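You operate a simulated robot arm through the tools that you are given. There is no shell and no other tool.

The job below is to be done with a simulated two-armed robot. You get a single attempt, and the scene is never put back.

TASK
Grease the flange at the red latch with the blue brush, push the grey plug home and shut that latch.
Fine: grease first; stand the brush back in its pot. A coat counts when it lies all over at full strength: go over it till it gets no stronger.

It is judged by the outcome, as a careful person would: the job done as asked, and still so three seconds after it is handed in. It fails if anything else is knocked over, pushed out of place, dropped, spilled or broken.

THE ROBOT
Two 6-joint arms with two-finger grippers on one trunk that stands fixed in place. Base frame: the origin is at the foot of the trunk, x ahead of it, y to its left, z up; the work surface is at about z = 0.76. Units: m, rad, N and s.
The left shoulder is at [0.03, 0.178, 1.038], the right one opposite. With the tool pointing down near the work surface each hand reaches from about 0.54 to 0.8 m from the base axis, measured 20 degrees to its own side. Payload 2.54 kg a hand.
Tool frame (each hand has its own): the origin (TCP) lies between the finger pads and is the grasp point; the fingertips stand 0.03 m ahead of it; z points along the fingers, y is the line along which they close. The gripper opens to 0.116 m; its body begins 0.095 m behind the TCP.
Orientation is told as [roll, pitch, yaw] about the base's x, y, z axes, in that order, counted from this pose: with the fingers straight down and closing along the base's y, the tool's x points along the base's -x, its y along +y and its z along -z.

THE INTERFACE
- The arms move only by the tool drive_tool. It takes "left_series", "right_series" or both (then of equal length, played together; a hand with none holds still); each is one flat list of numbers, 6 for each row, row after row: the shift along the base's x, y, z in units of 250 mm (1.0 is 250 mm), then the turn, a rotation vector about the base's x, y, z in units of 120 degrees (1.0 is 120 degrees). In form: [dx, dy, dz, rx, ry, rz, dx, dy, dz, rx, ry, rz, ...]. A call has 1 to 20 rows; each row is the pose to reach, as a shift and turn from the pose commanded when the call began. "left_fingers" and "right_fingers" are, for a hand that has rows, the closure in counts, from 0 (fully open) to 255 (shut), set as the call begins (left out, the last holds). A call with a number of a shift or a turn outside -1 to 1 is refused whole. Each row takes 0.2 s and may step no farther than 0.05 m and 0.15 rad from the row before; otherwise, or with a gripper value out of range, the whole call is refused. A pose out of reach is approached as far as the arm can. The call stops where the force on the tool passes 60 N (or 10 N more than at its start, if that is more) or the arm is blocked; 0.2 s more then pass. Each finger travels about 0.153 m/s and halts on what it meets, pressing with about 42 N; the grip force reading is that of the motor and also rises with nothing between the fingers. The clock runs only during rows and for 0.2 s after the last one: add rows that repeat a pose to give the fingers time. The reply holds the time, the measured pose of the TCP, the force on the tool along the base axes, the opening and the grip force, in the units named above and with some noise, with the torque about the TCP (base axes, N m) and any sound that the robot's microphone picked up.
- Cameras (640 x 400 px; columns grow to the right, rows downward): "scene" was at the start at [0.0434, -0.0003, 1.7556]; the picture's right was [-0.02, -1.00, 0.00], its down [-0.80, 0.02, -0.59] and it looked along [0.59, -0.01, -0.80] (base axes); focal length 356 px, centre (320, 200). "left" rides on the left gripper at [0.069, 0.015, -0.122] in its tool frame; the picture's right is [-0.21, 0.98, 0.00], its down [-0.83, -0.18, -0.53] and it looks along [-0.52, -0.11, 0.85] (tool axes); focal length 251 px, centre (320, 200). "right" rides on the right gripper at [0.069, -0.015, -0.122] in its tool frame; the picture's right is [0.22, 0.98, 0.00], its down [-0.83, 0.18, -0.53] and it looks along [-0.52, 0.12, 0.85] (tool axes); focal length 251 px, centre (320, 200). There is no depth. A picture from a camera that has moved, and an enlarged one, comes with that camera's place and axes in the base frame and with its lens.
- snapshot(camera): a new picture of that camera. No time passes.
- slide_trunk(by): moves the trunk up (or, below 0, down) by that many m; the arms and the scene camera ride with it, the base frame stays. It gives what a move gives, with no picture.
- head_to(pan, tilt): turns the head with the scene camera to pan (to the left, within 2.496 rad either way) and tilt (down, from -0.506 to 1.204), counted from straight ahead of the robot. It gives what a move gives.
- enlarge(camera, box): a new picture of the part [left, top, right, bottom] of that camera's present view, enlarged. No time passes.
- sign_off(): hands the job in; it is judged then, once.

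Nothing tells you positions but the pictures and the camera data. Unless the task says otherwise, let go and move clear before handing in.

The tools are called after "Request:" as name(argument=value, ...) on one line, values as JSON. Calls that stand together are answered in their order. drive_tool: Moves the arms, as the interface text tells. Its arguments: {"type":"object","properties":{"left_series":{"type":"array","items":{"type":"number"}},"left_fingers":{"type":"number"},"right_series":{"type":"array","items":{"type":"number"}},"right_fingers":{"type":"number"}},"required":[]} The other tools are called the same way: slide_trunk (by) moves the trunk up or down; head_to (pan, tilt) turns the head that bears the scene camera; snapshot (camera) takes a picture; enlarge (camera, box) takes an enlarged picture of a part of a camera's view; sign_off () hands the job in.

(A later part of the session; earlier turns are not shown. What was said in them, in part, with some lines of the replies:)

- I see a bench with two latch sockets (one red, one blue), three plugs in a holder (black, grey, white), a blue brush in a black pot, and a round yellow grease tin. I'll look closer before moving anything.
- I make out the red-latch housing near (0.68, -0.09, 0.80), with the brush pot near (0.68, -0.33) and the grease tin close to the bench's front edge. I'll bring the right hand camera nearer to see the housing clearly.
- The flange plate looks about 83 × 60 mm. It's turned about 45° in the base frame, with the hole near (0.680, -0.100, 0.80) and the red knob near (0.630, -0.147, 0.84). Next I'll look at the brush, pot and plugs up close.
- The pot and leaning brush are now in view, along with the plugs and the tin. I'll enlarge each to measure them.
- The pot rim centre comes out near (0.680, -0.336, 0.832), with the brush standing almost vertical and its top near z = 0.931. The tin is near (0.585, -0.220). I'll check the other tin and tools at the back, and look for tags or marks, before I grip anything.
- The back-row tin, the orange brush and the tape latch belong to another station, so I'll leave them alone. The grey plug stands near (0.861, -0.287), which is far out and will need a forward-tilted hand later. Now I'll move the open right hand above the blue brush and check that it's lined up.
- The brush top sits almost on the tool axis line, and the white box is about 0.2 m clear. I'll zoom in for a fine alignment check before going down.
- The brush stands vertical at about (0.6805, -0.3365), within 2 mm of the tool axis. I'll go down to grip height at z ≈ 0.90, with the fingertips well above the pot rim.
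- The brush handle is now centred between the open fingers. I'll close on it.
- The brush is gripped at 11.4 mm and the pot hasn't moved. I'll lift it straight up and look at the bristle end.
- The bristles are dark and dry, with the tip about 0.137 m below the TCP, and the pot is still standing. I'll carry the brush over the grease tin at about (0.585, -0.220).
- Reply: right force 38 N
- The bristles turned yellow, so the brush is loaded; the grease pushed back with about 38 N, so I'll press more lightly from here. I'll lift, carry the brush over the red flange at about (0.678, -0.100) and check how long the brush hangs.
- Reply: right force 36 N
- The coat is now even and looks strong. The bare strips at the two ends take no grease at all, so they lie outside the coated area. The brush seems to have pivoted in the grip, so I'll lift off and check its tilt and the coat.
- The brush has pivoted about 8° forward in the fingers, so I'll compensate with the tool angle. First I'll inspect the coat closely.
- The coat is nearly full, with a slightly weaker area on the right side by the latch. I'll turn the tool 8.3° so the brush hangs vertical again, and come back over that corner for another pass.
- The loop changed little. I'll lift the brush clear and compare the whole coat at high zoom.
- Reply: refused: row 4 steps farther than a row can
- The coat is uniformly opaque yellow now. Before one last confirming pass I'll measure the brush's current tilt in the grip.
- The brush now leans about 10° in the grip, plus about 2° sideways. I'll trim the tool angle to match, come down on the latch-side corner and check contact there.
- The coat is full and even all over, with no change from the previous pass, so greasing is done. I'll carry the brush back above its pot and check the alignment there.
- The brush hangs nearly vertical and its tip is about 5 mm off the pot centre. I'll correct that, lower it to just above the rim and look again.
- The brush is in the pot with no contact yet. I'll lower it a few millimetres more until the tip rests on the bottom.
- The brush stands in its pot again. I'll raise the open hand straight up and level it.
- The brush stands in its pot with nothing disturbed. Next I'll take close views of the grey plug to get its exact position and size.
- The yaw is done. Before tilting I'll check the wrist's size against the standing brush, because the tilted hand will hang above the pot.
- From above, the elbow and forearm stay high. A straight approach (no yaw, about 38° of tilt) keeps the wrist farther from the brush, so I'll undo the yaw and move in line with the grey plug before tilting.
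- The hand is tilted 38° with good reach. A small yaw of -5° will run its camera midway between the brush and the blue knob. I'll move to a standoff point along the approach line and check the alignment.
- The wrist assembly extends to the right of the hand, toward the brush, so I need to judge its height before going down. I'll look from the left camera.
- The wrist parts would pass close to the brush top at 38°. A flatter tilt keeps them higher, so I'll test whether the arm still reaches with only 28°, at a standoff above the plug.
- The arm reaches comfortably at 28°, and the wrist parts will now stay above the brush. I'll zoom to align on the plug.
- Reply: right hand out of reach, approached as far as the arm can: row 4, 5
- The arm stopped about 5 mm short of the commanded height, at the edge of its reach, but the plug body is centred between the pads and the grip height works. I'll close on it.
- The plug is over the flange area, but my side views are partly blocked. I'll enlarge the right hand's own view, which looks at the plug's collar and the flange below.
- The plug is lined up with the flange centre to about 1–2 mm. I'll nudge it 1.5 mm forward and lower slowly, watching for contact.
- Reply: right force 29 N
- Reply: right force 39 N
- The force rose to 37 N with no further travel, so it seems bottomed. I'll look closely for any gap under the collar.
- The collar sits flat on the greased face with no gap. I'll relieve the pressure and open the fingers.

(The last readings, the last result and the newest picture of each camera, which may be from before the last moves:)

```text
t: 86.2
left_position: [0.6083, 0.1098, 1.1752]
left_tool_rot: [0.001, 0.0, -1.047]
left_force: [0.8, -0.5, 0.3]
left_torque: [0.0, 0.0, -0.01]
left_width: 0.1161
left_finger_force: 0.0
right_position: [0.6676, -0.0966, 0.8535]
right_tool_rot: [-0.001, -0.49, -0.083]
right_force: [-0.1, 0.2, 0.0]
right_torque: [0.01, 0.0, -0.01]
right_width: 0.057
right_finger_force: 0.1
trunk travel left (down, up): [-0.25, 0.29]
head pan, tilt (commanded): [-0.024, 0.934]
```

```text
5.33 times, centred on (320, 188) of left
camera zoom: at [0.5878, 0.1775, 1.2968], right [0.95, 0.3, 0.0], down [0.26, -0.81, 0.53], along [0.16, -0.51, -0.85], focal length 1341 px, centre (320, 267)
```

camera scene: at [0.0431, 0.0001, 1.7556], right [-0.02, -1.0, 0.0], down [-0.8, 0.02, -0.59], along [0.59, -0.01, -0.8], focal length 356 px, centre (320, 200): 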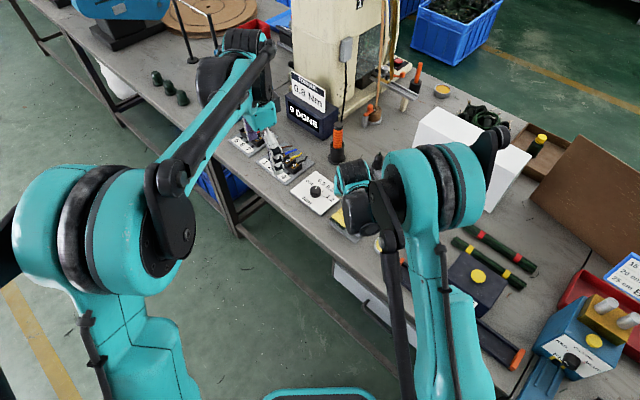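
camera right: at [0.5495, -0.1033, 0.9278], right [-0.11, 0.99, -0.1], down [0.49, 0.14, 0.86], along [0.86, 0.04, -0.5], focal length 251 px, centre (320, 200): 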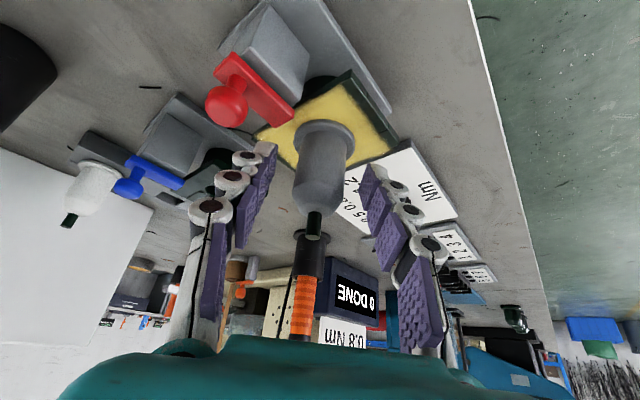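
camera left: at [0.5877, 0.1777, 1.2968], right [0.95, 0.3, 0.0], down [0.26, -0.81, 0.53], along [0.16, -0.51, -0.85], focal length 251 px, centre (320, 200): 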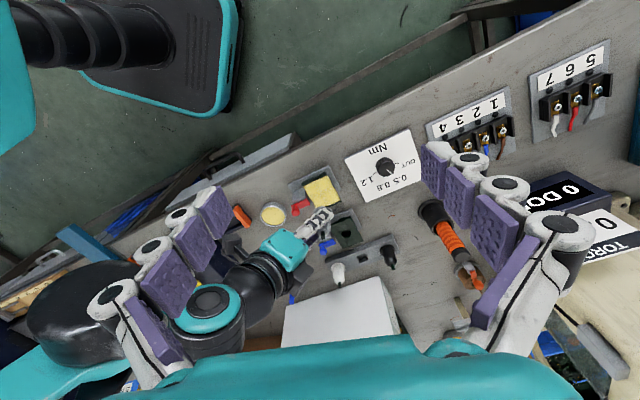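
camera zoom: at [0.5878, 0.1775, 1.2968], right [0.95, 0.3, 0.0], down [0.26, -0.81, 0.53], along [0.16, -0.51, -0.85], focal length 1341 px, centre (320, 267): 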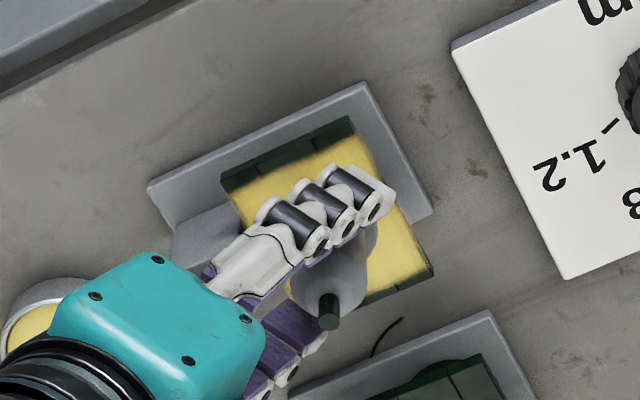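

The plug stands on its own. I'll back the hand out along its own axis and look at the seated plug and the latch.

Request:
drive_tool(right_series=[-0.056, 0.005, 0.106, 0, 0, 0, -0.112, 0.01, 0.212, 0, 0, 0, -0.168, 0.015, 0.318, 0, 0, 0, -0.224, 0.02, 0.424, 0, 0, 0, -0.34, -0.1, 0.5, 0, 0, 0, -0.34, -0.1, 0.5, 0, 0, 0], right_fingers=130)

Request:
snapshot(camera="right")

Request:
enlarge(camera="right", box=[270, 20, 430, 140])

Request:
enlarge(camera="left", box=[285, 155, 355, 225])

Request:
enlarge(camera="scene", box=[320, 180, 400, 250])

```text
t: 87.6
left_position: [0.6091, 0.1112, 1.1751]
left_tool_rot: [-0.003, 0.0, -1.046]
left_force: [0.1, 0.6, -1.2]
left_torque: [-0.02, 0.05, 0.01]
left_width: 0.116
left_finger_force: 0.1
right_position: [0.5847, -0.1222, 0.9781]
right_tool_rot: [-0.001, -0.489, -0.085]
right_force: [-0.3, 0.1, -0.4]
right_torque: [-0.04, -0.02, -0.03]
right_width: 0.0568
right_finger_force: 0.0
trunk travel left (down, up): [-0.25, 0.29]
head pan, tilt (commanded): [-0.024, 0.934]
```

```text
taken
camera right: at [0.4662, -0.1285, 1.0523], right [-0.11, 0.99, -0.1], down [0.49, 0.14, 0.86], along [0.86, 0.04, -0.5], focal length 251 px, centre (320, 200)
```

right: 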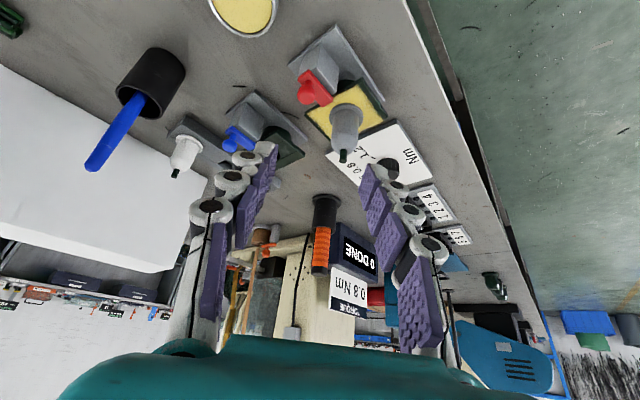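

```text
3.33 times, centred on (350, 80) of right
camera zoom: at [0.4662, -0.1285, 1.0523], right [-0.11, 0.99, -0.1], down [0.49, 0.14, 0.86], along [0.86, 0.04, -0.5], focal length 838 px, centre (220, 600)
```

zoom: 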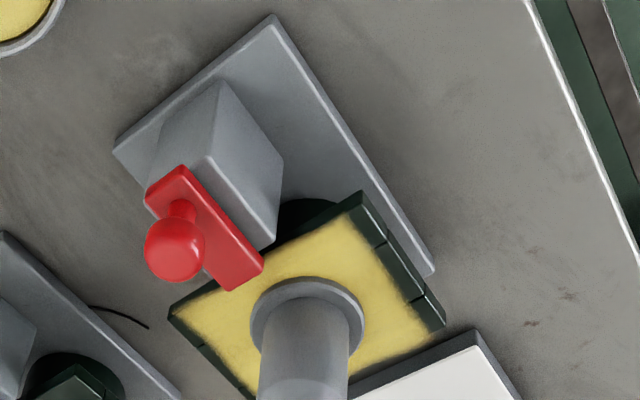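

```text
5.71 times, centred on (320, 190) of left
camera zoom: at [0.5889, 0.1787, 1.296], right [0.95, 0.3, 0.0], down [0.26, -0.81, 0.53], along [0.16, -0.51, -0.85], focal length 1437 px, centre (320, 257)
```

zoom: 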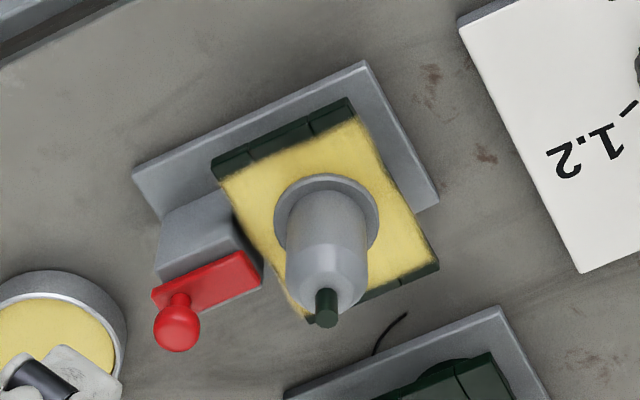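

```text
5.71 times, centred on (360, 215) of scene
camera zoom: at [0.045, 0.0012, 1.7555], right [-0.02, -1.0, 0.0], down [-0.8, 0.02, -0.59], along [0.59, -0.02, -0.8], focal length 2034 px, centre (91, 114)
```

zoom: 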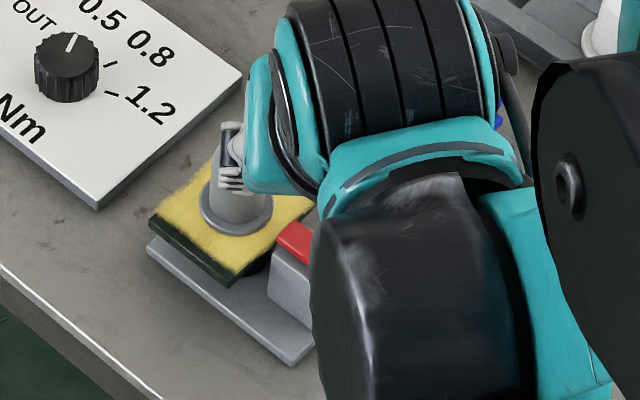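

The plug stands centred and flush on the greased flange. Before I touch the latch I want to understand how it moves. The tape station has a similar latch, apparently closed, so I'll compare the two.

Request:
enlarge(camera="scene", box=[355, 95, 395, 130])

Request:
enlarge(camera="left", box=[290, 180, 320, 220])

Request:
enlarge(camera="right", box=[285, 50, 345, 110])

```text
11.43 times, centred on (375, 112) of scene
camera zoom: at [0.045, 0.0012, 1.7555], right [-0.02, -1.0, 0.0], down [-0.8, 0.02, -0.59], along [0.59, -0.02, -0.8], focal length 4068 px, centre (-309, 1200)
```

zoom: 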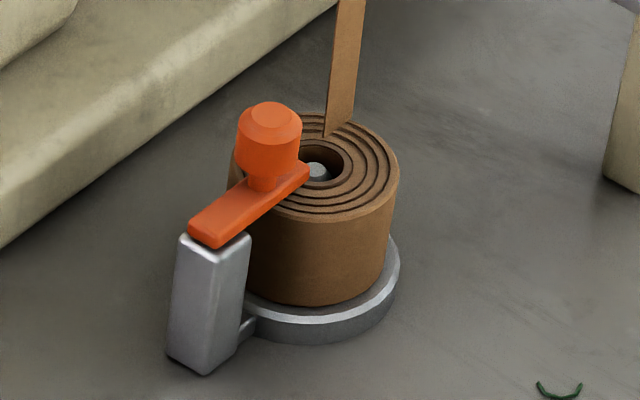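

```text
10.00 times, centred on (305, 200) of left
camera zoom: at [0.5889, 0.1787, 1.296], right [0.95, 0.3, 0.0], down [0.26, -0.81, 0.53], along [0.16, -0.51, -0.85], focal length 2514 px, centre (470, 200)
```

zoom: 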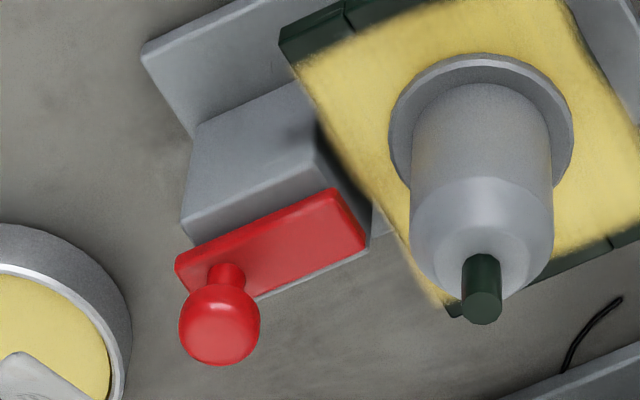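

```text
6.67 times, centred on (315, 80) of right
camera zoom: at [0.4662, -0.1285, 1.0523], right [-0.11, 0.99, -0.1], down [0.49, 0.14, 0.86], along [0.86, 0.04, -0.5], focal length 1676 px, centre (353, 1000)
```

zoom: 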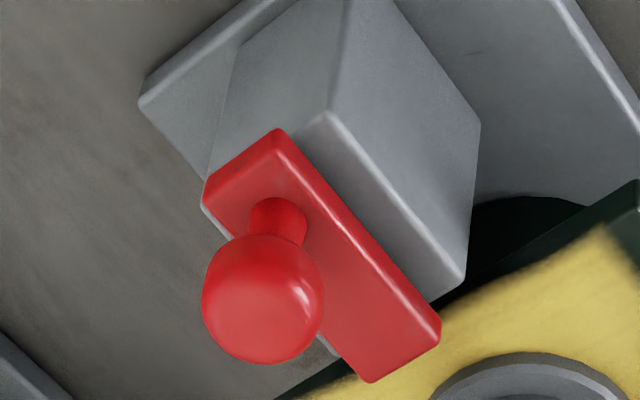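

The red latch is a flat plate lying along the post, with the knob at its rear end, so it looks like a sliding bolt that moves toward the plug. I'll bring the hand upright and turn it so the fingers straddle the knob across the slide direction.

Request:
drive_tool(right_series=[0.015, -0.03, 0.07, 0.0051, 0.0581, 0, 0.03, -0.06, 0.14, 0.0102, 0.1162, 0, 0.045, -0.09, 0.21, 0.0152, 0.1743, 0, 0.06, -0.12, 0.28, 0.0203, 0.2324, 0, 0.06, -0.12, 0.28, 0.0203, 0.2324, 0], right_fingers=130)

Request:
drive_tool(right_series=[0, 0, 0, 0, 0, 0.06, 0, 0, 0, 0, 0, 0.12, 0, 0, 0, 0, 0, 0.18, 0, 0, 0, 0, 0, 0.24, 0, 0, 0, 0, 0, 0.3, 0, 0, 0, 0, 0, 0.36, 0, 0, 0, 0, 0, 0.4167, 0, 0, 0, 0, 0, 0.4167], right_fingers=130)

Request:
snapshot(camera="right")

Request:
snapshot(camera="left")

Request:
enlarge(camera="scene", box=[310, 150, 470, 270])

```text
t: 88.8
left_position: [0.6079, 0.1096, 1.175]
left_tool_rot: [0.001, 0.0, -1.046]
left_force: [0.7, -0.2, 0.2]
left_torque: [0.02, -0.02, 0.01]
left_width: 0.1159
left_finger_force: 0.2
right_position: [0.5967, -0.1513, 1.0485]
right_tool_rot: [0.001, 0.0, -0.083]
right_force: [-1.3, 0.2, 0.8]
right_torque: [0.0, -0.03, 0.01]
right_width: 0.0571
right_finger_force: 0.1
trunk travel left (down, up): [-0.25, 0.29]
head pan, tilt (commanded): [-0.024, 0.934]
```

```text
t: 90.6
left_position: [0.6085, 0.1101, 1.1758]
left_tool_rot: [0.0, -0.001, -1.049]
left_force: [-0.2, 0.3, 0.6]
left_torque: [-0.01, 0.0, -0.03]
left_width: 0.116
left_finger_force: 0.1
right_position: [0.5982, -0.1521, 1.0486]
right_tool_rot: [-0.001, -0.001, 0.789]
right_force: [-0.3, 0.5, -0.3]
right_torque: [0.01, -0.01, -0.01]
right_width: 0.0566
right_finger_force: 0.0
trunk travel left (down, up): [-0.25, 0.29]
head pan, tilt (commanded): [-0.024, 0.934]
```

```text
taken
camera right: at [0.5606, -0.2131, 1.1693], right [-0.84, 0.54, 0.0], down [0.45, 0.71, 0.53], along [0.29, 0.45, -0.85], focal length 251 px, centre (320, 200)
```

right: 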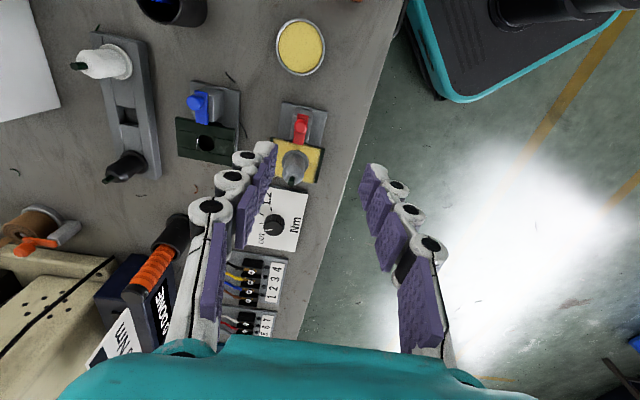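

```text
taken
camera left: at [0.5879, 0.1775, 1.2968], right [0.95, 0.3, 0.0], down [0.26, -0.81, 0.53], along [0.16, -0.51, -0.85], focal length 251 px, centre (320, 200)
```

left: 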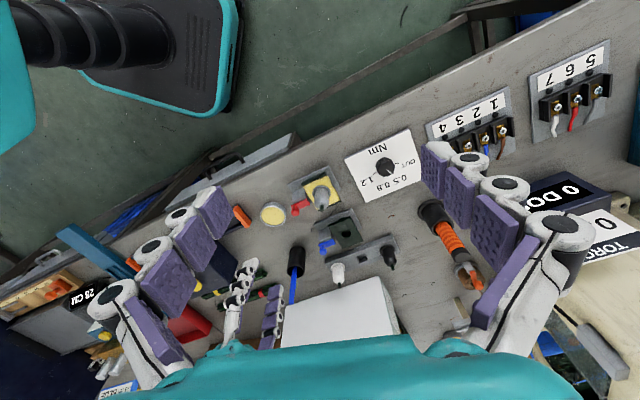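

```text
3.33 times, centred on (390, 210) of scene
camera zoom: at [0.0436, -0.0002, 1.7556], right [-0.02, -1.0, 0.0], down [-0.8, 0.02, -0.59], along [0.59, -0.01, -0.8], focal length 1187 px, centre (87, 167)
```

zoom: 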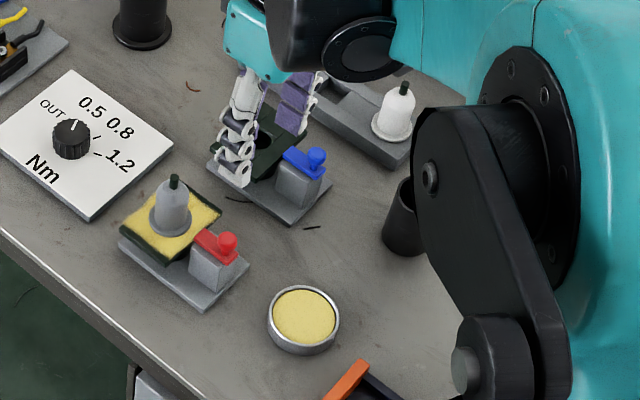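

Everything stands in place and the camera now looks along the latch's axis. I'll zoom in on the knob to position the fingers.

Request:
enlarge(camera="right", box=[265, 85, 345, 200])

Request:
enlarge(camera="left", box=[280, 160, 360, 230])

Request:
enlarge(camera="scene", box=[335, 190, 385, 245])

```text
3.48 times, centred on (305, 142) of right
camera zoom: at [0.5606, -0.2131, 1.1693], right [-0.84, 0.54, 0.0], down [0.45, 0.71, 0.53], along [0.29, 0.45, -0.85], focal length 875 px, centre (372, 400)
```

zoom: 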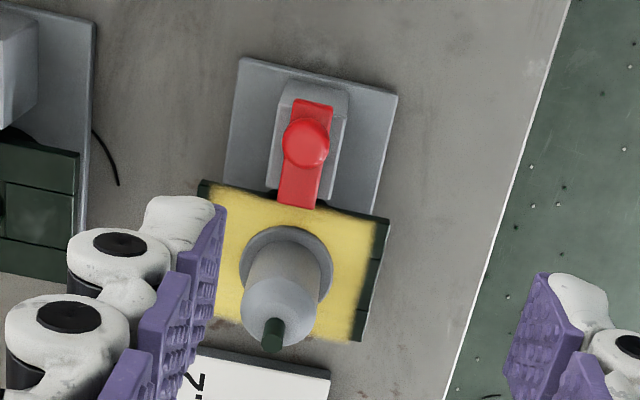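

```text
5.71 times, centred on (320, 195) of left
camera zoom: at [0.5879, 0.1775, 1.2968], right [0.95, 0.3, 0.0], down [0.26, -0.81, 0.53], along [0.16, -0.51, -0.85], focal length 1437 px, centre (320, 229)
```

zoom: 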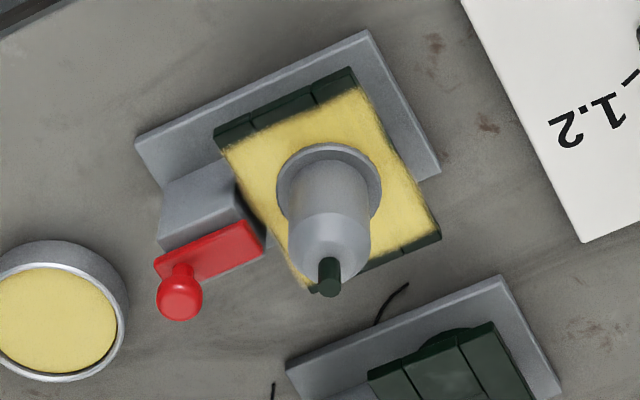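

```text
7.27 times, centred on (360, 218) of scene
camera zoom: at [0.0436, -0.0002, 1.7556], right [-0.02, -1.0, 0.0], down [-0.8, 0.02, -0.59], along [0.59, -0.01, -0.8], focal length 2589 px, centre (29, 73)
```

zoom: 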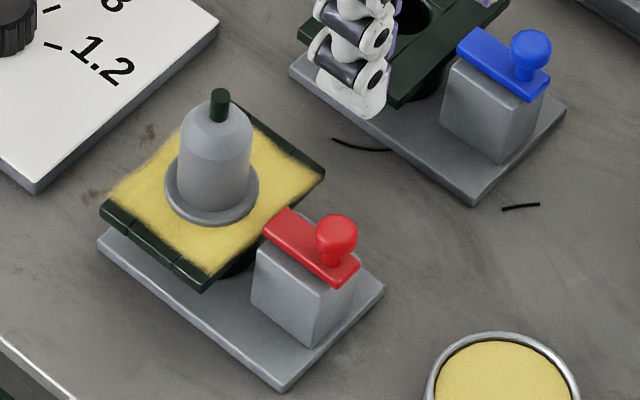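

The knob comes out at (0.630, -0.147, 0.84), matching the earlier estimate. I'll lower the open fingers around it, with the tips staying above the lever plate.

Request:
drive_tool(right_series=[0.129, 0.0204, -0.1, 0, 0, 0, 0.129, 0.0204, -0.27, 0, 0, 0, 0.129, 0.0204, -0.44, 0, 0, 0, 0.129, 0.0204, -0.6, 0, 0, 0, 0.129, 0.0204, -0.72, 0, 0, 0, 0.129, 0.0204, -0.774, 0, 0, 0, 0.129, 0.0204, -0.774, 0, 0, 0], right_fingers=130)

Request:
snapshot(camera="right")

Request:
enlarge(camera="left", box=[260, 160, 360, 250])

Request:
enlarge(camera="scene", box=[325, 175, 405, 255])

```text
t: 92.2
left_position: [0.6083, 0.1108, 1.1752]
left_tool_rot: [0.001, 0.0, -1.047]
left_force: [0.2, -0.4, -0.8]
left_torque: [0.05, -0.02, 0.02]
left_width: 0.1161
left_finger_force: 0.1
right_position: [0.6298, -0.1469, 0.8524]
right_tool_rot: [-0.001, 0.0, 0.79]
right_force: [1.1, -0.1, -0.4]
right_torque: [0.02, 0.0, 0.04]
right_width: 0.0567
right_finger_force: 0.1
trunk travel left (down, up): [-0.25, 0.29]
head pan, tilt (commanded): [-0.024, 0.934]
```

```text
taken
camera right: at [0.5922, -0.2083, 0.9742], right [-0.84, 0.54, 0.0], down [0.45, 0.71, 0.53], along [0.29, 0.45, -0.85], focal length 251 px, centre (320, 200)
```

right: 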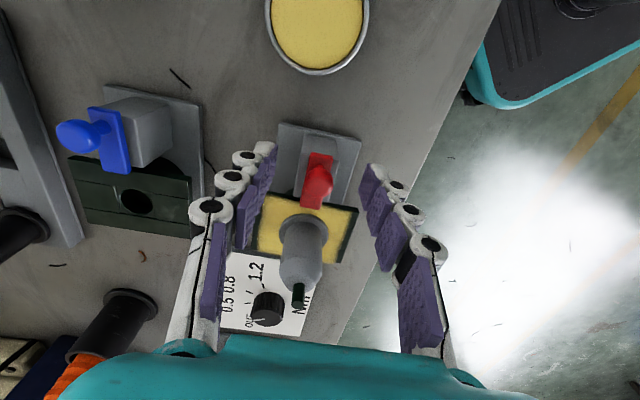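

```text
4.44 times, centred on (310, 205) of left
camera zoom: at [0.5877, 0.1775, 1.2968], right [0.95, 0.3, 0.0], down [0.26, -0.81, 0.53], along [0.16, -0.51, -0.85], focal length 1118 px, centre (364, 178)
```

zoom: 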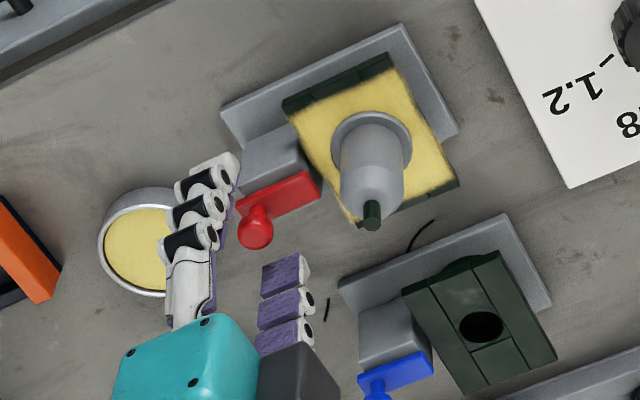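

```text
5.00 times, centred on (365, 215) of scene
camera zoom: at [0.0434, -0.0002, 1.7556], right [-0.02, -1.0, 0.0], down [-0.8, 0.02, -0.59], along [0.59, -0.01, -0.8], focal length 1780 px, centre (95, 125)
```

zoom: 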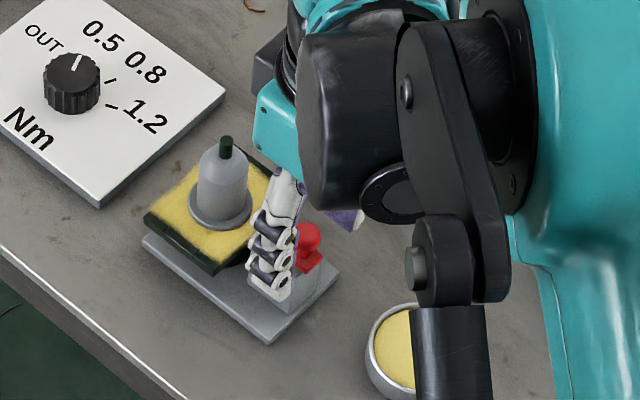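

The knob is centred between the open fingers. I'll close on it gently.

Request:
drive_tool(right_series=[0, 0, 0, 0, 0, 0, 0, 0, 0, 0, 0, 0, 0, 0, 0, 0, 0, 0], right_fingers=255)

Request:
snapshot(camera="right")

Request:
enlarge(camera="left", box=[270, 160, 350, 240])

```text
t: 93.0
left_position: [0.6089, 0.11, 1.1747]
left_tool_rot: [0.001, 0.0, -1.047]
left_force: [-0.9, -0.3, -0.7]
left_torque: [-0.01, 0.02, 0.02]
left_width: 0.1158
left_finger_force: 0.1
right_position: [0.6289, -0.1475, 0.8538]
right_tool_rot: [0.001, 0.0, 0.789]
right_force: [-0.4, -0.2, -2.0]
right_torque: [0.03, -0.02, 0.03]
right_width: 0.0163
right_finger_force: 42.0
trunk travel left (down, up): [-0.25, 0.29]
head pan, tilt (commanded): [-0.024, 0.934]
```

```text
taken
camera right: at [0.5924, -0.2083, 0.9743], right [-0.84, 0.54, 0.0], down [0.45, 0.71, 0.53], along [0.29, 0.45, -0.85], focal length 251 px, centre (320, 200)
```

right: 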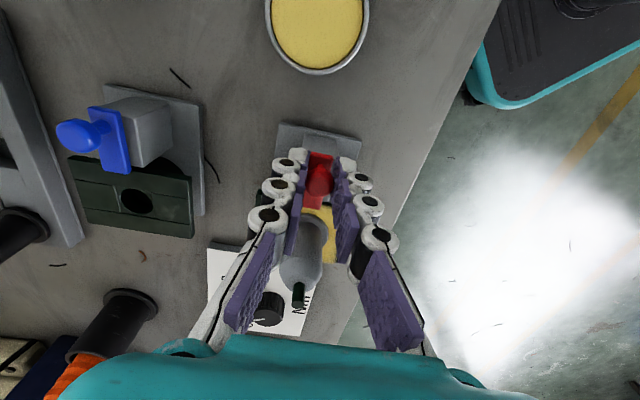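

```text
5.00 times, centred on (310, 200) of left
camera zoom: at [0.588, 0.1775, 1.2967], right [0.95, 0.3, 0.0], down [0.26, -0.81, 0.53], along [0.16, -0.51, -0.85], focal length 1257 px, centre (370, 200)
```

zoom: 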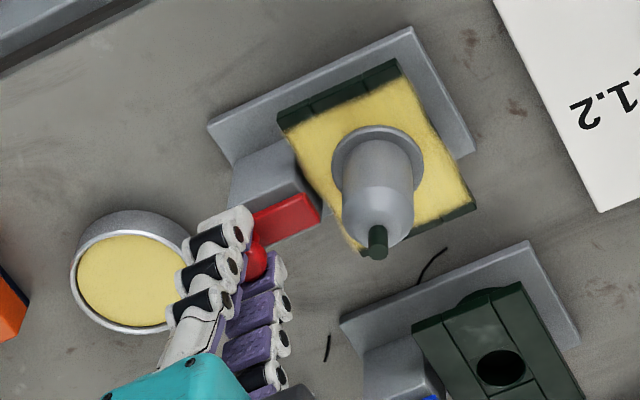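

The knob is held (16 mm). I'll try a small 5 mm push toward the plug and watch the force.

Request:
drive_tool(right_series=[0.007, 0.0071, 0, 0, 0, 0, 0.014, 0.0142, 0, 0, 0, 0, 0.014, 0.0142, 0, 0, 0, 0], right_fingers=255)

Request:
enlarge(camera="left", box=[270, 160, 350, 240])

```text
t: 93.8
left_position: [0.6092, 0.1113, 1.1755]
left_tool_rot: [-0.001, 0.001, -1.045]
left_force: [-0.1, -0.5, -0.4]
left_torque: [-0.02, -0.03, -0.01]
left_width: 0.1159
left_finger_force: 0.0
right_position: [0.6346, -0.1433, 0.8532]
right_tool_rot: [0.0, 0.0, 0.789]
right_force: [-0.1, 0.0, -9.1]
right_torque: [-0.02, 0.01, 0.0]
right_width: 0.0163
right_finger_force: 41.6
trunk travel left (down, up): [-0.25, 0.29]
head pan, tilt (commanded): [-0.024, 0.934]
```

```text
5.00 times, centred on (310, 200) of left
camera zoom: at [0.5886, 0.1773, 1.2964], right [0.95, 0.3, 0.0], down [0.26, -0.81, 0.53], along [0.16, -0.51, -0.85], focal length 1257 px, centre (370, 200)
```

zoom: 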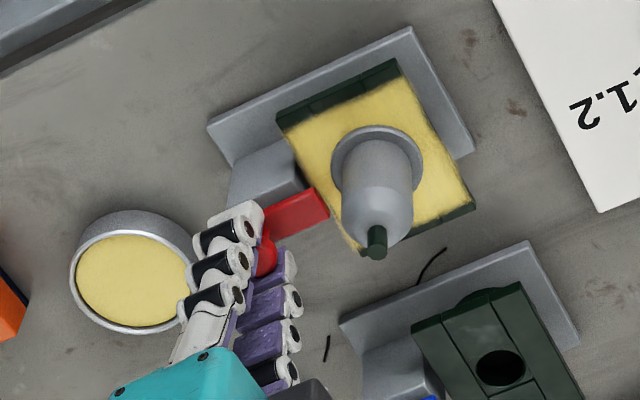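

The bolt slid 5 mm with the hand, so it is a slide. I'll keep going in steps.

Request:
drive_tool(right_series=[0.0084, 0.0085, -0.001, 0, 0, 0, 0.0168, 0.0171, -0.002, 0, 0, 0, 0.0225, 0.0228, -0.002, 0, 0, 0, 0.0225, 0.0228, -0.002, 0, 0, 0], right_fingers=255)

Request:
enlarge(camera="left", box=[270, 160, 350, 240])

Request:
enlarge(camera="right", box=[260, 130, 380, 300])

```text
t: 94.8
left_position: [0.6096, 0.1097, 1.1742]
left_tool_rot: [-0.002, 0.001, -1.048]
left_force: [-1.3, -0.5, 0.2]
left_torque: [0.0, 0.01, 0.06]
left_width: 0.116
left_finger_force: 0.1
right_position: [0.6412, -0.1372, 0.8524]
right_tool_rot: [0.002, -0.001, 0.789]
right_force: [-1.7, 0.6, -16.4]
right_torque: [0.0, 0.02, 0.0]
right_width: 0.0164
right_finger_force: 41.5
trunk travel left (down, up): [-0.25, 0.29]
head pan, tilt (commanded): [-0.024, 0.934]
```

```text
5.00 times, centred on (310, 200) of left
camera zoom: at [0.5892, 0.1773, 1.296], right [0.95, 0.3, 0.0], down [0.26, -0.81, 0.53], along [0.16, -0.51, -0.85], focal length 1257 px, centre (370, 200)
```

zoom: 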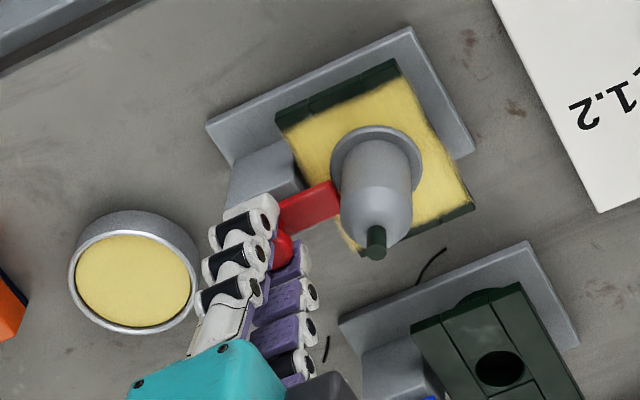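

```text
2.35 times, centred on (320, 215) of right
camera zoom: at [0.6025, -0.1984, 0.9744], right [-0.84, 0.54, 0.0], down [0.45, 0.71, 0.53], along [0.29, 0.45, -0.85], focal length 592 px, centre (320, 165)
```

zoom: 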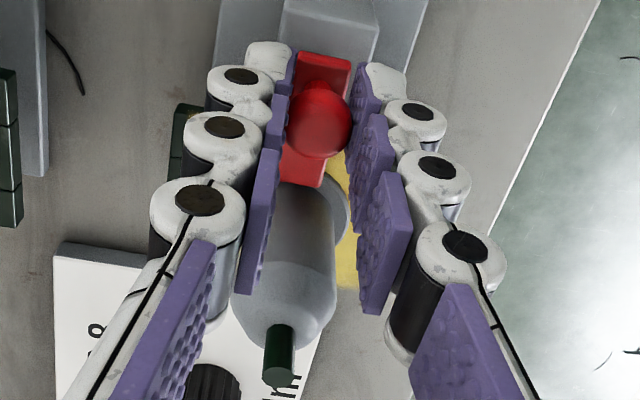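

The bolt has moved about 13 mm and its nose is nearly at the collar. The knob is pulling downward a little (16 N), so I'll look closer before going on.

Request:
enlarge(camera="scene", box=[335, 190, 385, 245])

Request:
enlarge(camera="left", box=[295, 175, 345, 225])

Request:
enlarge(camera="right", box=[290, 140, 350, 220])

```text
7.27 times, centred on (360, 218) of scene
camera zoom: at [0.0454, -0.0006, 1.7554], right [-0.02, -1.0, 0.0], down [-0.8, 0.02, -0.59], along [0.59, -0.01, -0.8], focal length 2589 px, centre (29, 73)
```

zoom: 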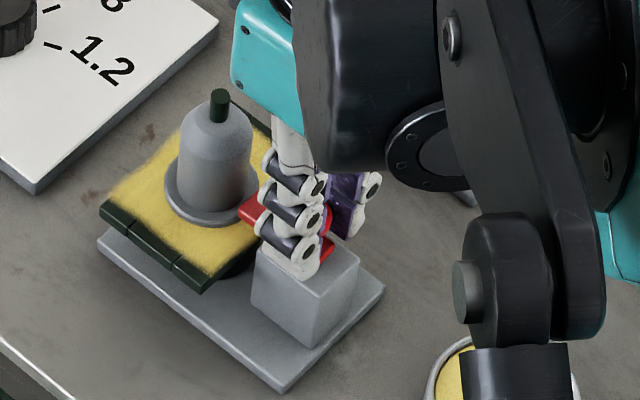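

```text
8.00 times, centred on (320, 200) of left
camera zoom: at [0.5892, 0.1773, 1.296], right [0.95, 0.3, 0.0], down [0.26, -0.81, 0.53], along [0.16, -0.51, -0.85], focal length 2012 px, centre (320, 200)
```

zoom: 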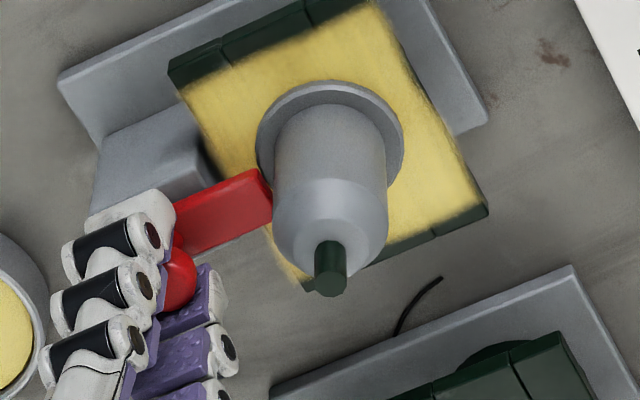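

```text
5.00 times, centred on (320, 180) of right
camera zoom: at [0.6025, -0.1984, 0.9744], right [-0.84, 0.54, 0.0], down [0.45, 0.71, 0.53], along [0.29, 0.45, -0.85], focal length 1257 px, centre (320, 300)
```

zoom: 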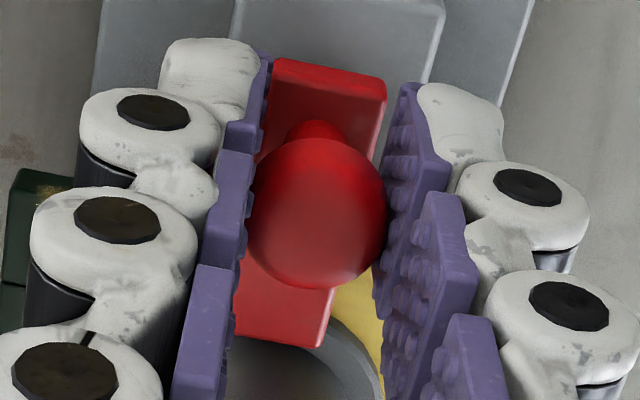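

The bolt's nose is starting over the collar, with hardly any resistance. I'll relieve the vertical pull by lowering about 1 mm and go on.

Request:
drive_tool(right_series=[0, 0, -0.005, 0, 0, 0, 0.0056, 0.0057, -0.006, 0, 0, 0, 0.0112, 0.0114, -0.007, 0, 0, 0, 0.0112, 0.0114, -0.007, 0, 0, 0], right_fingers=255)

Request:
enlarge(camera="left", box=[295, 175, 345, 225])

```text
t: 95.8
left_position: [0.6074, 0.1105, 1.1752]
left_tool_rot: [-0.001, -0.002, -1.048]
left_force: [-0.6, 0.7, 0.4]
left_torque: [0.01, 0.0, 0.0]
left_width: 0.116
left_finger_force: 0.1
right_position: [0.6417, -0.1365, 0.8539]
right_tool_rot: [-0.003, 0.001, 0.787]
right_force: [3.3, -12.1, 15.0]
right_torque: [-0.46, 0.19, -0.06]
right_width: 0.0163
right_finger_force: 41.2
trunk travel left (down, up): [-0.25, 0.29]
head pan, tilt (commanded): [-0.024, 0.934]
```

```text
8.00 times, centred on (320, 200) of left
camera zoom: at [0.587, 0.1763, 1.2975], right [0.95, 0.3, 0.0], down [0.26, -0.81, 0.53], along [0.16, -0.51, -0.85], focal length 2012 px, centre (320, 200)
```

zoom: 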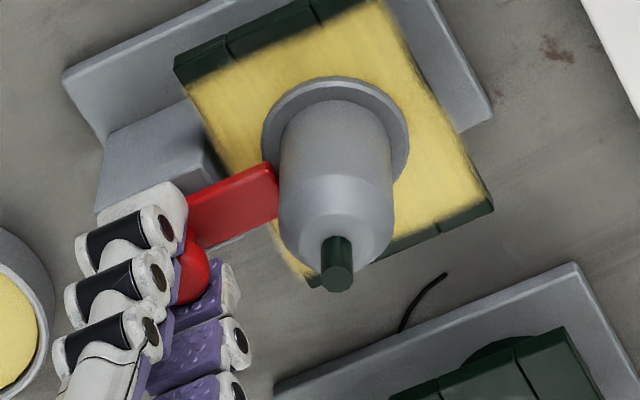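

The nose now overlaps the collar's edge and the resistance is still small. I'll even out the vertical load and push on for the last few millimetres, until it stops or clicks.

Request:
drive_tool(right_series=[0, 0, 0.003, 0, 0, 0, 0.0042, 0.0043, 0.003, 0, 0, 0, 0.0084, 0.0085, 0.003, 0, 0, 0, 0.0084, 0.0085, 0.003, 0, 0, 0], right_fingers=255)

Request:
enlarge(camera="left", box=[295, 175, 345, 225])

Request:
enlarge(camera="scene", box=[335, 190, 385, 245])

```text
t: 96.8
left_position: [0.6076, 0.1074, 1.177]
left_tool_rot: [0.002, 0.001, -1.048]
left_force: [0.4, 0.0, -0.2]
left_torque: [0.05, 0.03, 0.02]
left_width: 0.1158
left_finger_force: 0.0
right_position: [0.6425, -0.1357, 0.8528]
right_tool_rot: [0.001, -0.001, 0.788]
right_force: [-18.3, -27.0, 4.4]
right_torque: [-0.44, 0.41, -0.09]
right_width: 0.0163
right_finger_force: 41.8
trunk travel left (down, up): [-0.25, 0.29]
head pan, tilt (commanded): [-0.024, 0.934]
```

```text
8.00 times, centred on (320, 200) of left
camera zoom: at [0.5855, 0.1744, 1.2981], right [0.95, 0.3, 0.0], down [0.26, -0.81, 0.53], along [0.16, -0.51, -0.85], focal length 2012 px, centre (320, 200)
```

zoom: 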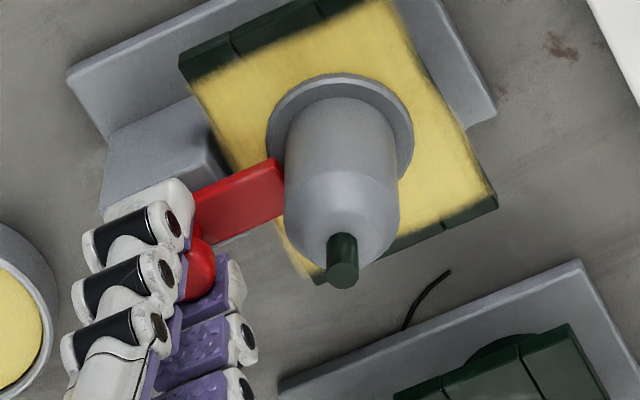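

```text
7.27 times, centred on (360, 218) of scene
camera zoom: at [0.0403, -0.0039, 1.7556], right [-0.03, -1.0, 0.0], down [-0.8, 0.02, -0.6], along [0.6, -0.01, -0.8], focal length 2589 px, centre (29, 73)
```

zoom: 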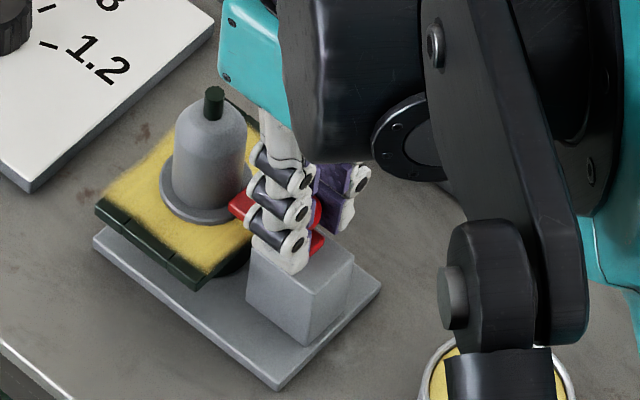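

The bolt stopped firmly (32 N) with its nose over the collar, right against the plug body, so it's fully shut. I'll relax the push and open the fingers.

Request:
drive_tool(right_series=[-0.005, -0.005, 0, 0, 0, 0, -0.005, -0.005, 0, 0, 0, 0], right_fingers=255)

Request:
drive_tool(right_series=[0, 0, 0, 0, 0, 0, 0, 0, 0, 0, 0, 0, 0, 0, 0, 0, 0, 0], right_fingers=130)

Request:
enlarge(camera="left", box=[285, 165, 355, 235])

Request:
snapshot(camera="right")

```text
t: 97.4
left_position: [0.6075, 0.1078, 1.1765]
left_tool_rot: [0.001, 0.0, -1.046]
left_force: [0.2, -0.2, 0.1]
left_torque: [0.01, -0.04, -0.05]
left_width: 0.1161
left_finger_force: 0.0
right_position: [0.643, -0.1364, 0.8531]
right_tool_rot: [-0.001, -0.001, 0.789]
right_force: [-17.9, -22.6, -1.9]
right_torque: [-0.5, 0.4, 0.01]
right_width: 0.0159
right_finger_force: 42.2
trunk travel left (down, up): [-0.25, 0.29]
head pan, tilt (commanded): [-0.024, 0.934]
```

```text
t: 98.2
left_position: [0.6086, 0.1112, 1.1753]
left_tool_rot: [0.0, 0.0, -1.044]
left_force: [0.6, 0.1, 0.4]
left_torque: [-0.01, -0.03, 0.0]
left_width: 0.1159
left_finger_force: 0.0
right_position: [0.6444, -0.1324, 0.8521]
right_tool_rot: [0.0, 0.0, 0.789]
right_force: [0.2, 0.3, -0.7]
right_torque: [0.0, 0.0, -0.03]
right_width: 0.0565
right_finger_force: 0.0
trunk travel left (down, up): [-0.25, 0.29]
head pan, tilt (commanded): [-0.024, 0.934]
```

```text
5.71 times, centred on (320, 200) of left
camera zoom: at [0.5881, 0.1783, 1.2966], right [0.95, 0.3, 0.0], down [0.26, -0.81, 0.53], along [0.16, -0.51, -0.85], focal length 1437 px, centre (320, 200)
```

zoom: 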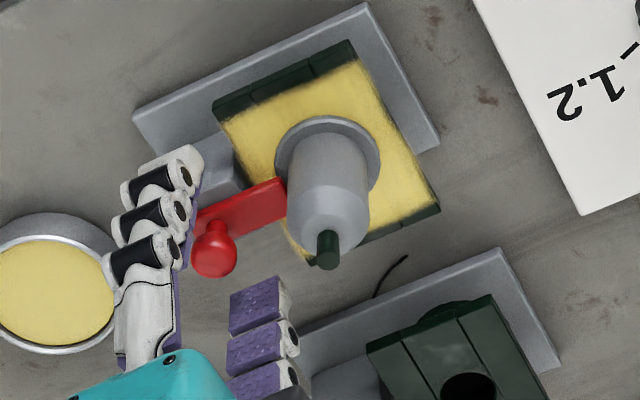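

```text
taken
camera right: at [0.6061, -0.1933, 0.9738], right [-0.84, 0.54, 0.0], down [0.45, 0.71, 0.53], along [0.29, 0.45, -0.85], focal length 251 px, centre (320, 200)
```

right: 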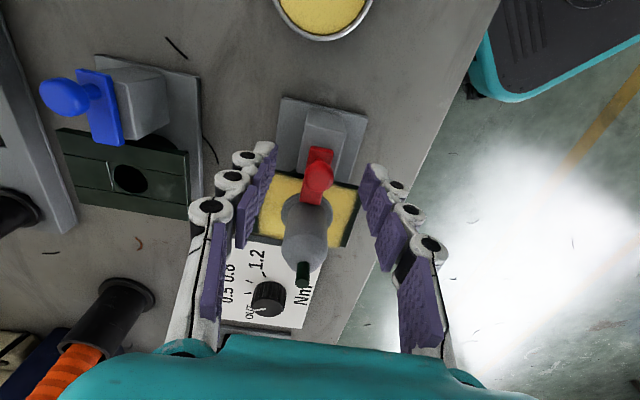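

The lever stays put after release. I'll raise the hand straight up and inspect the result from several views.

Request:
drive_tool(right_series=[0, 0, 0.1, 0, 0, 0, 0, 0, 0.25, 0, 0, 0, 0, 0, 0.42, 0, 0, 0, -0.06, -0.12, 0.55, 0, 0, 0, -0.1, -0.3, 0.6, 0, 0, 0, -0.1, -0.3, 0.6, 0, 0, 0], right_fingers=130)

Request:
enlarge(camera="scene", box=[335, 190, 385, 245])

Request:
enlarge(camera="left", box=[290, 165, 350, 225])

Request:
snapshot(camera="right")

Request:
snapshot(camera="scene")

```text
t: 99.6
left_position: [0.6093, 0.1109, 1.1738]
left_tool_rot: [-0.001, 0.0, -1.045]
left_force: [0.4, 0.4, -0.5]
left_torque: [-0.04, -0.01, -0.02]
left_width: 0.1158
left_finger_force: 0.1
right_position: [0.6192, -0.2075, 1.0004]
right_tool_rot: [0.0, 0.001, 0.789]
right_force: [0.7, 0.7, 0.6]
right_torque: [-0.03, 0.02, -0.02]
right_width: 0.0566
right_finger_force: 0.0
trunk travel left (down, up): [-0.25, 0.29]
head pan, tilt (commanded): [-0.024, 0.934]
```

```text
7.27 times, centred on (360, 218) of scene
camera zoom: at [0.0438, 0.001, 1.7555], right [-0.02, -1.0, 0.0], down [-0.8, 0.02, -0.59], along [0.59, -0.02, -0.8], focal length 2589 px, centre (29, 73)
```

zoom: 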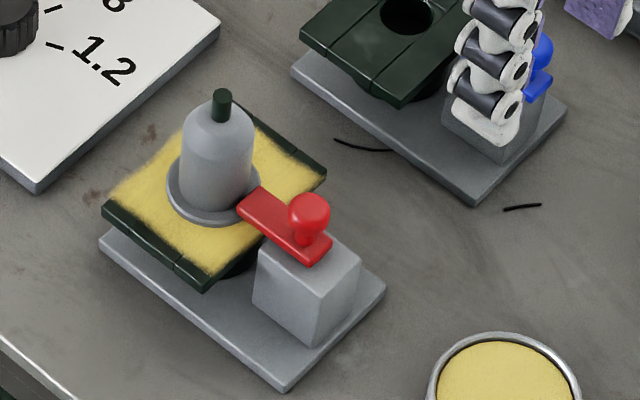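

```text
6.67 times, centred on (320, 195) of left
camera zoom: at [0.588, 0.1786, 1.2965], right [0.95, 0.3, 0.0], down [0.26, -0.81, 0.53], along [0.16, -0.51, -0.85], focal length 1676 px, centre (320, 233)
```

zoom: 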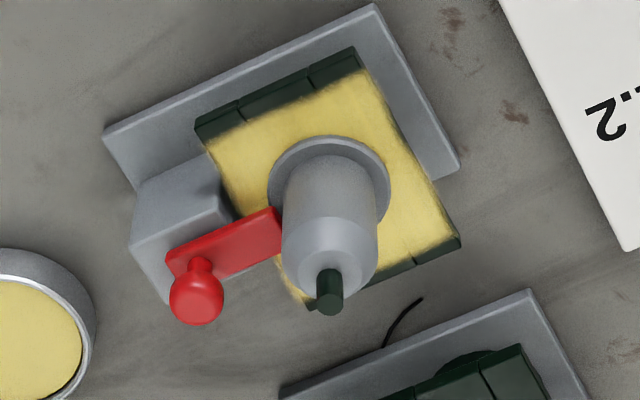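

```text
taken
camera right: at [0.5807, -0.2683, 1.1221], right [-0.84, 0.54, 0.0], down [0.45, 0.71, 0.53], along [0.29, 0.45, -0.85], focal length 251 px, centre (320, 200)
```

right: 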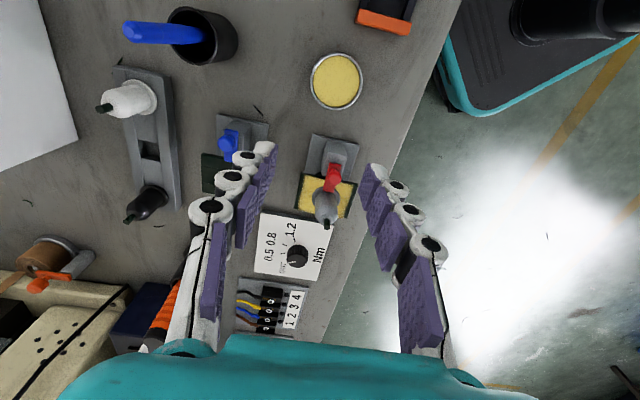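

```text
taken
camera scene: at [0.0438, 0.001, 1.7555], right [-0.02, -1.0, 0.0], down [-0.8, 0.02, -0.59], along [0.59, -0.02, -0.8], focal length 356 px, centre (320, 200)
```

scene: 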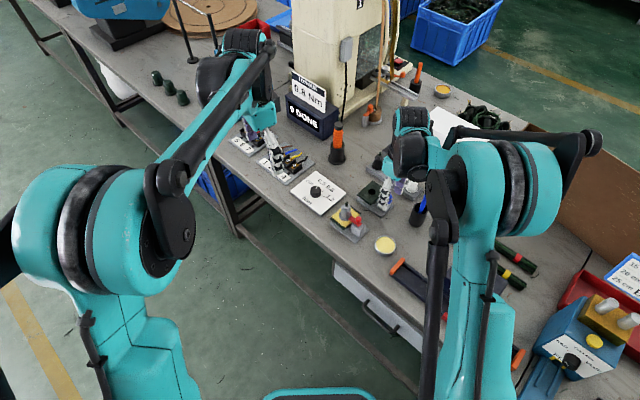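

The bolt's nose lies over the collar against the plug body, and everything else stands where it was. I'll take closer looks at the nose, the plug seating and the brush in its pot before finishing.

Request:
enlarge(camera="right", box=[295, 130, 365, 240])

Request:
enlarge(camera="left", box=[305, 180, 345, 215])

Request:
enlarge(camera="scene", box=[345, 200, 370, 225])

Request:
enlarge(camera="left", box=[220, 180, 420, 340])

```text
3.64 times, centred on (330, 185) of right
camera zoom: at [0.5807, -0.2683, 1.1221], right [-0.84, 0.54, 0.0], down [0.45, 0.71, 0.53], along [0.29, 0.45, -0.85], focal length 914 px, centre (284, 254)
```

zoom: 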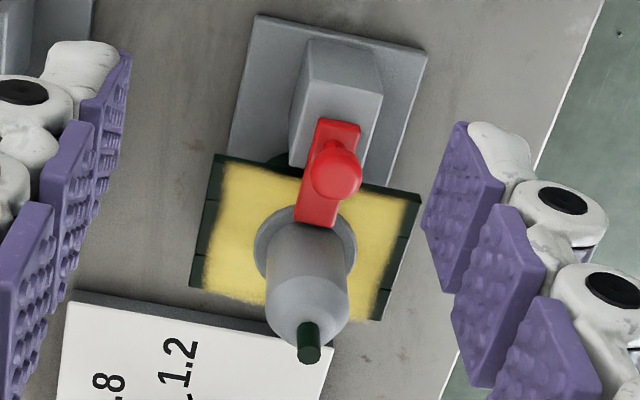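

```text
11.43 times, centred on (325, 198) of left
camera zoom: at [0.588, 0.1786, 1.2965], right [0.95, 0.3, 0.0], down [0.26, -0.81, 0.53], along [0.16, -0.51, -0.85], focal length 2874 px, centre (263, 229)
```

zoom: 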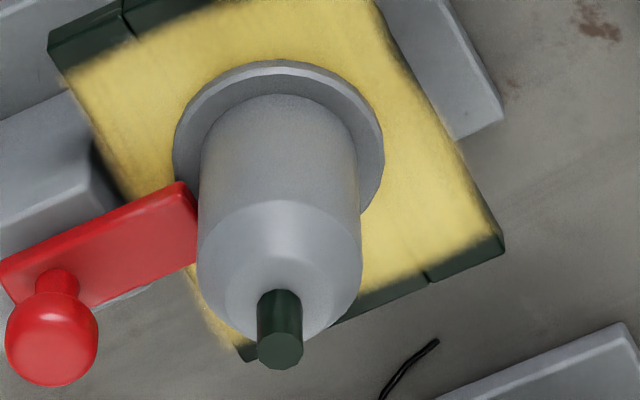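

```text
16.00 times, centred on (358, 212) of scene
camera zoom: at [0.0438, 0.001, 1.7555], right [-0.02, -1.0, 0.0], down [-0.8, 0.02, -0.59], along [0.59, -0.02, -0.8], focal length 5696 px, centre (-280, 0)
```

zoom: 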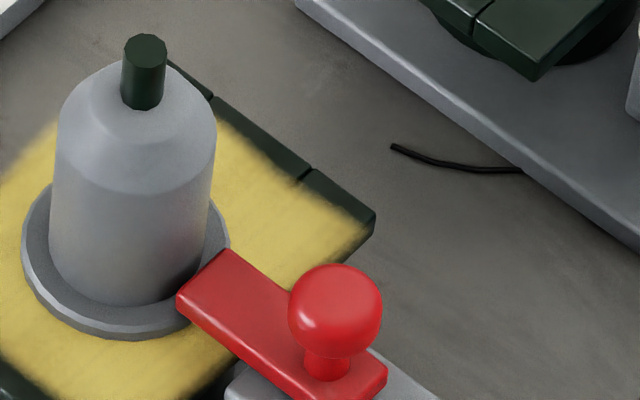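

```text
2.50 times, centred on (320, 260) of left
camera zoom: at [0.588, 0.1786, 1.2965], right [0.95, 0.3, 0.0], down [0.26, -0.81, 0.53], along [0.16, -0.51, -0.85], focal length 629 px, centre (320, 50)
```

zoom: 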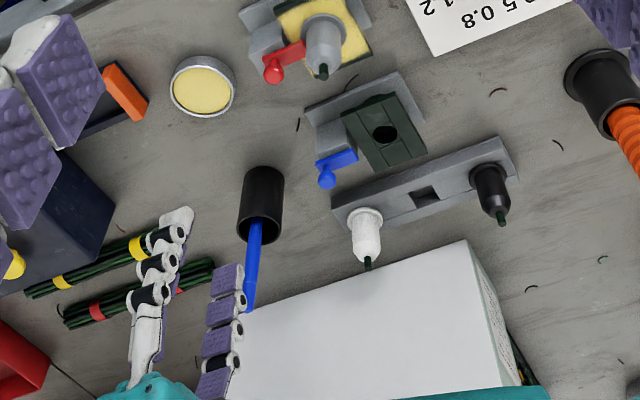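

The nose overlaps the collar by a few millimetres at the end of its slide, the plug sits flush, and the brush, pot, tin and other plugs are all in place. I'll move both hands clear.

Request:
drive_tool(right_series=[0, 0, 0.08, 0, 0, 0, -0.04, -0.04, 0.18, 0, 0, 0, -0.1, -0.1, 0.28, 0, 0, 0, -0.16, -0.16, 0.38, 0, 0, 0, -0.22, -0.22, 0.46, 0, 0, 0, -0.28, -0.28, 0.52, 0, 0, 0, -0.34, -0.32, 0.56, 0, 0, 0, -0.4, -0.36, 0.6, 0, 0, 0, -0.4, -0.36, 0.6, 0, 0, 0], right_fingers=130, left_series=[-0.0445, 0.0443, 0.0216, 0, 0, 0.0625, -0.089, 0.0885, 0.0433, 0, 0, 0.125, -0.1335, 0.1328, 0.0649, 0, 0, 0.1875, -0.178, 0.177, 0.0865, 0, 0, 0.25, -0.2225, 0.2213, 0.1081, 0, 0, 0.3125, -0.267, 0.2655, 0.1298, 0, 0, 0.375, -0.3115, 0.3098, 0.1514, 0, 0, 0.4375, -0.356, 0.354, 0.173, 0, 0, 0.5, -0.356, 0.354, 0.173, 0, 0, 0.5])

Request:
snapshot(camera="scene")

Request:
enlarge(camera="scene", box=[320, 130, 460, 260])

```text
t: 101.6
left_position: [0.5201, 0.1982, 1.2175]
left_tool_rot: [0.0, 0.001, 0.002]
left_force: [0.8, 0.4, 0.7]
left_torque: [0.0, 0.01, 0.04]
left_width: 0.1158
left_finger_force: 0.0
right_position: [0.5194, -0.2995, 1.1519]
right_tool_rot: [-0.001, 0.001, 0.79]
right_force: [0.1, 1.0, -0.5]
right_torque: [0.01, 0.06, 0.03]
right_width: 0.0569
right_finger_force: 0.1
trunk travel left (down, up): [-0.25, 0.29]
head pan, tilt (commanded): [-0.024, 0.934]
```

```text
taken
camera scene: at [0.0449, -0.0004, 1.7555], right [-0.02, -1.0, 0.0], down [-0.8, 0.02, -0.59], along [0.59, -0.01, -0.8], focal length 356 px, centre (320, 200)
```

scene: 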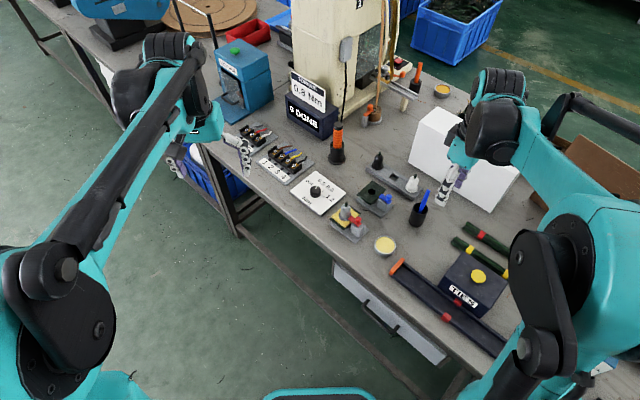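

```text
3.08 times, centred on (390, 195) of scene
camera zoom: at [0.0449, -0.0004, 1.7555], right [-0.02, -1.0, 0.0], down [-0.8, 0.02, -0.59], along [0.59, -0.01, -0.8], focal length 1095 px, centre (105, 215)
```

zoom: 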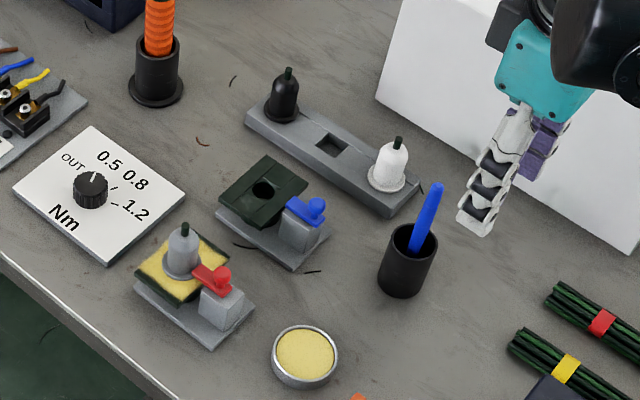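

Both arms are clear. The red-latch flange is greased, the grey plug is seated under the shut red latch, the blue brush stands in its pot, and nothing else has moved. I'm handing the job in.

Request:
sign_off()

```text
The job is handed in.
```

I greased the flange at the red latch with the blue brush, pushed the grey plug home and shut the red latch. The job is handed in; I haven't seen the judgement.

- **Grease:** I went over the flange until further passes made the coat no stronger. It covers everything around the hole. A narrow strip at each end of the plate took no grease even when brushed directly, so I took those strips to lie outside the area to be coated.
- **Brush:** It is back in its pot, leaning slightly against the rim.
- **Plug:** It stands upright and flush on the greased face. Pressing with about 37 N moved it no further.
- **Latch:** The red bolt slid until it stopped firmly at about 32 N, with its nose over the plug's collar. No click was reported, so I judged it shut from that stop and the pictures.

In the last pictures the tin, the blue station, the other plugs and everything else nearby stood where they were, and both hands were clear.
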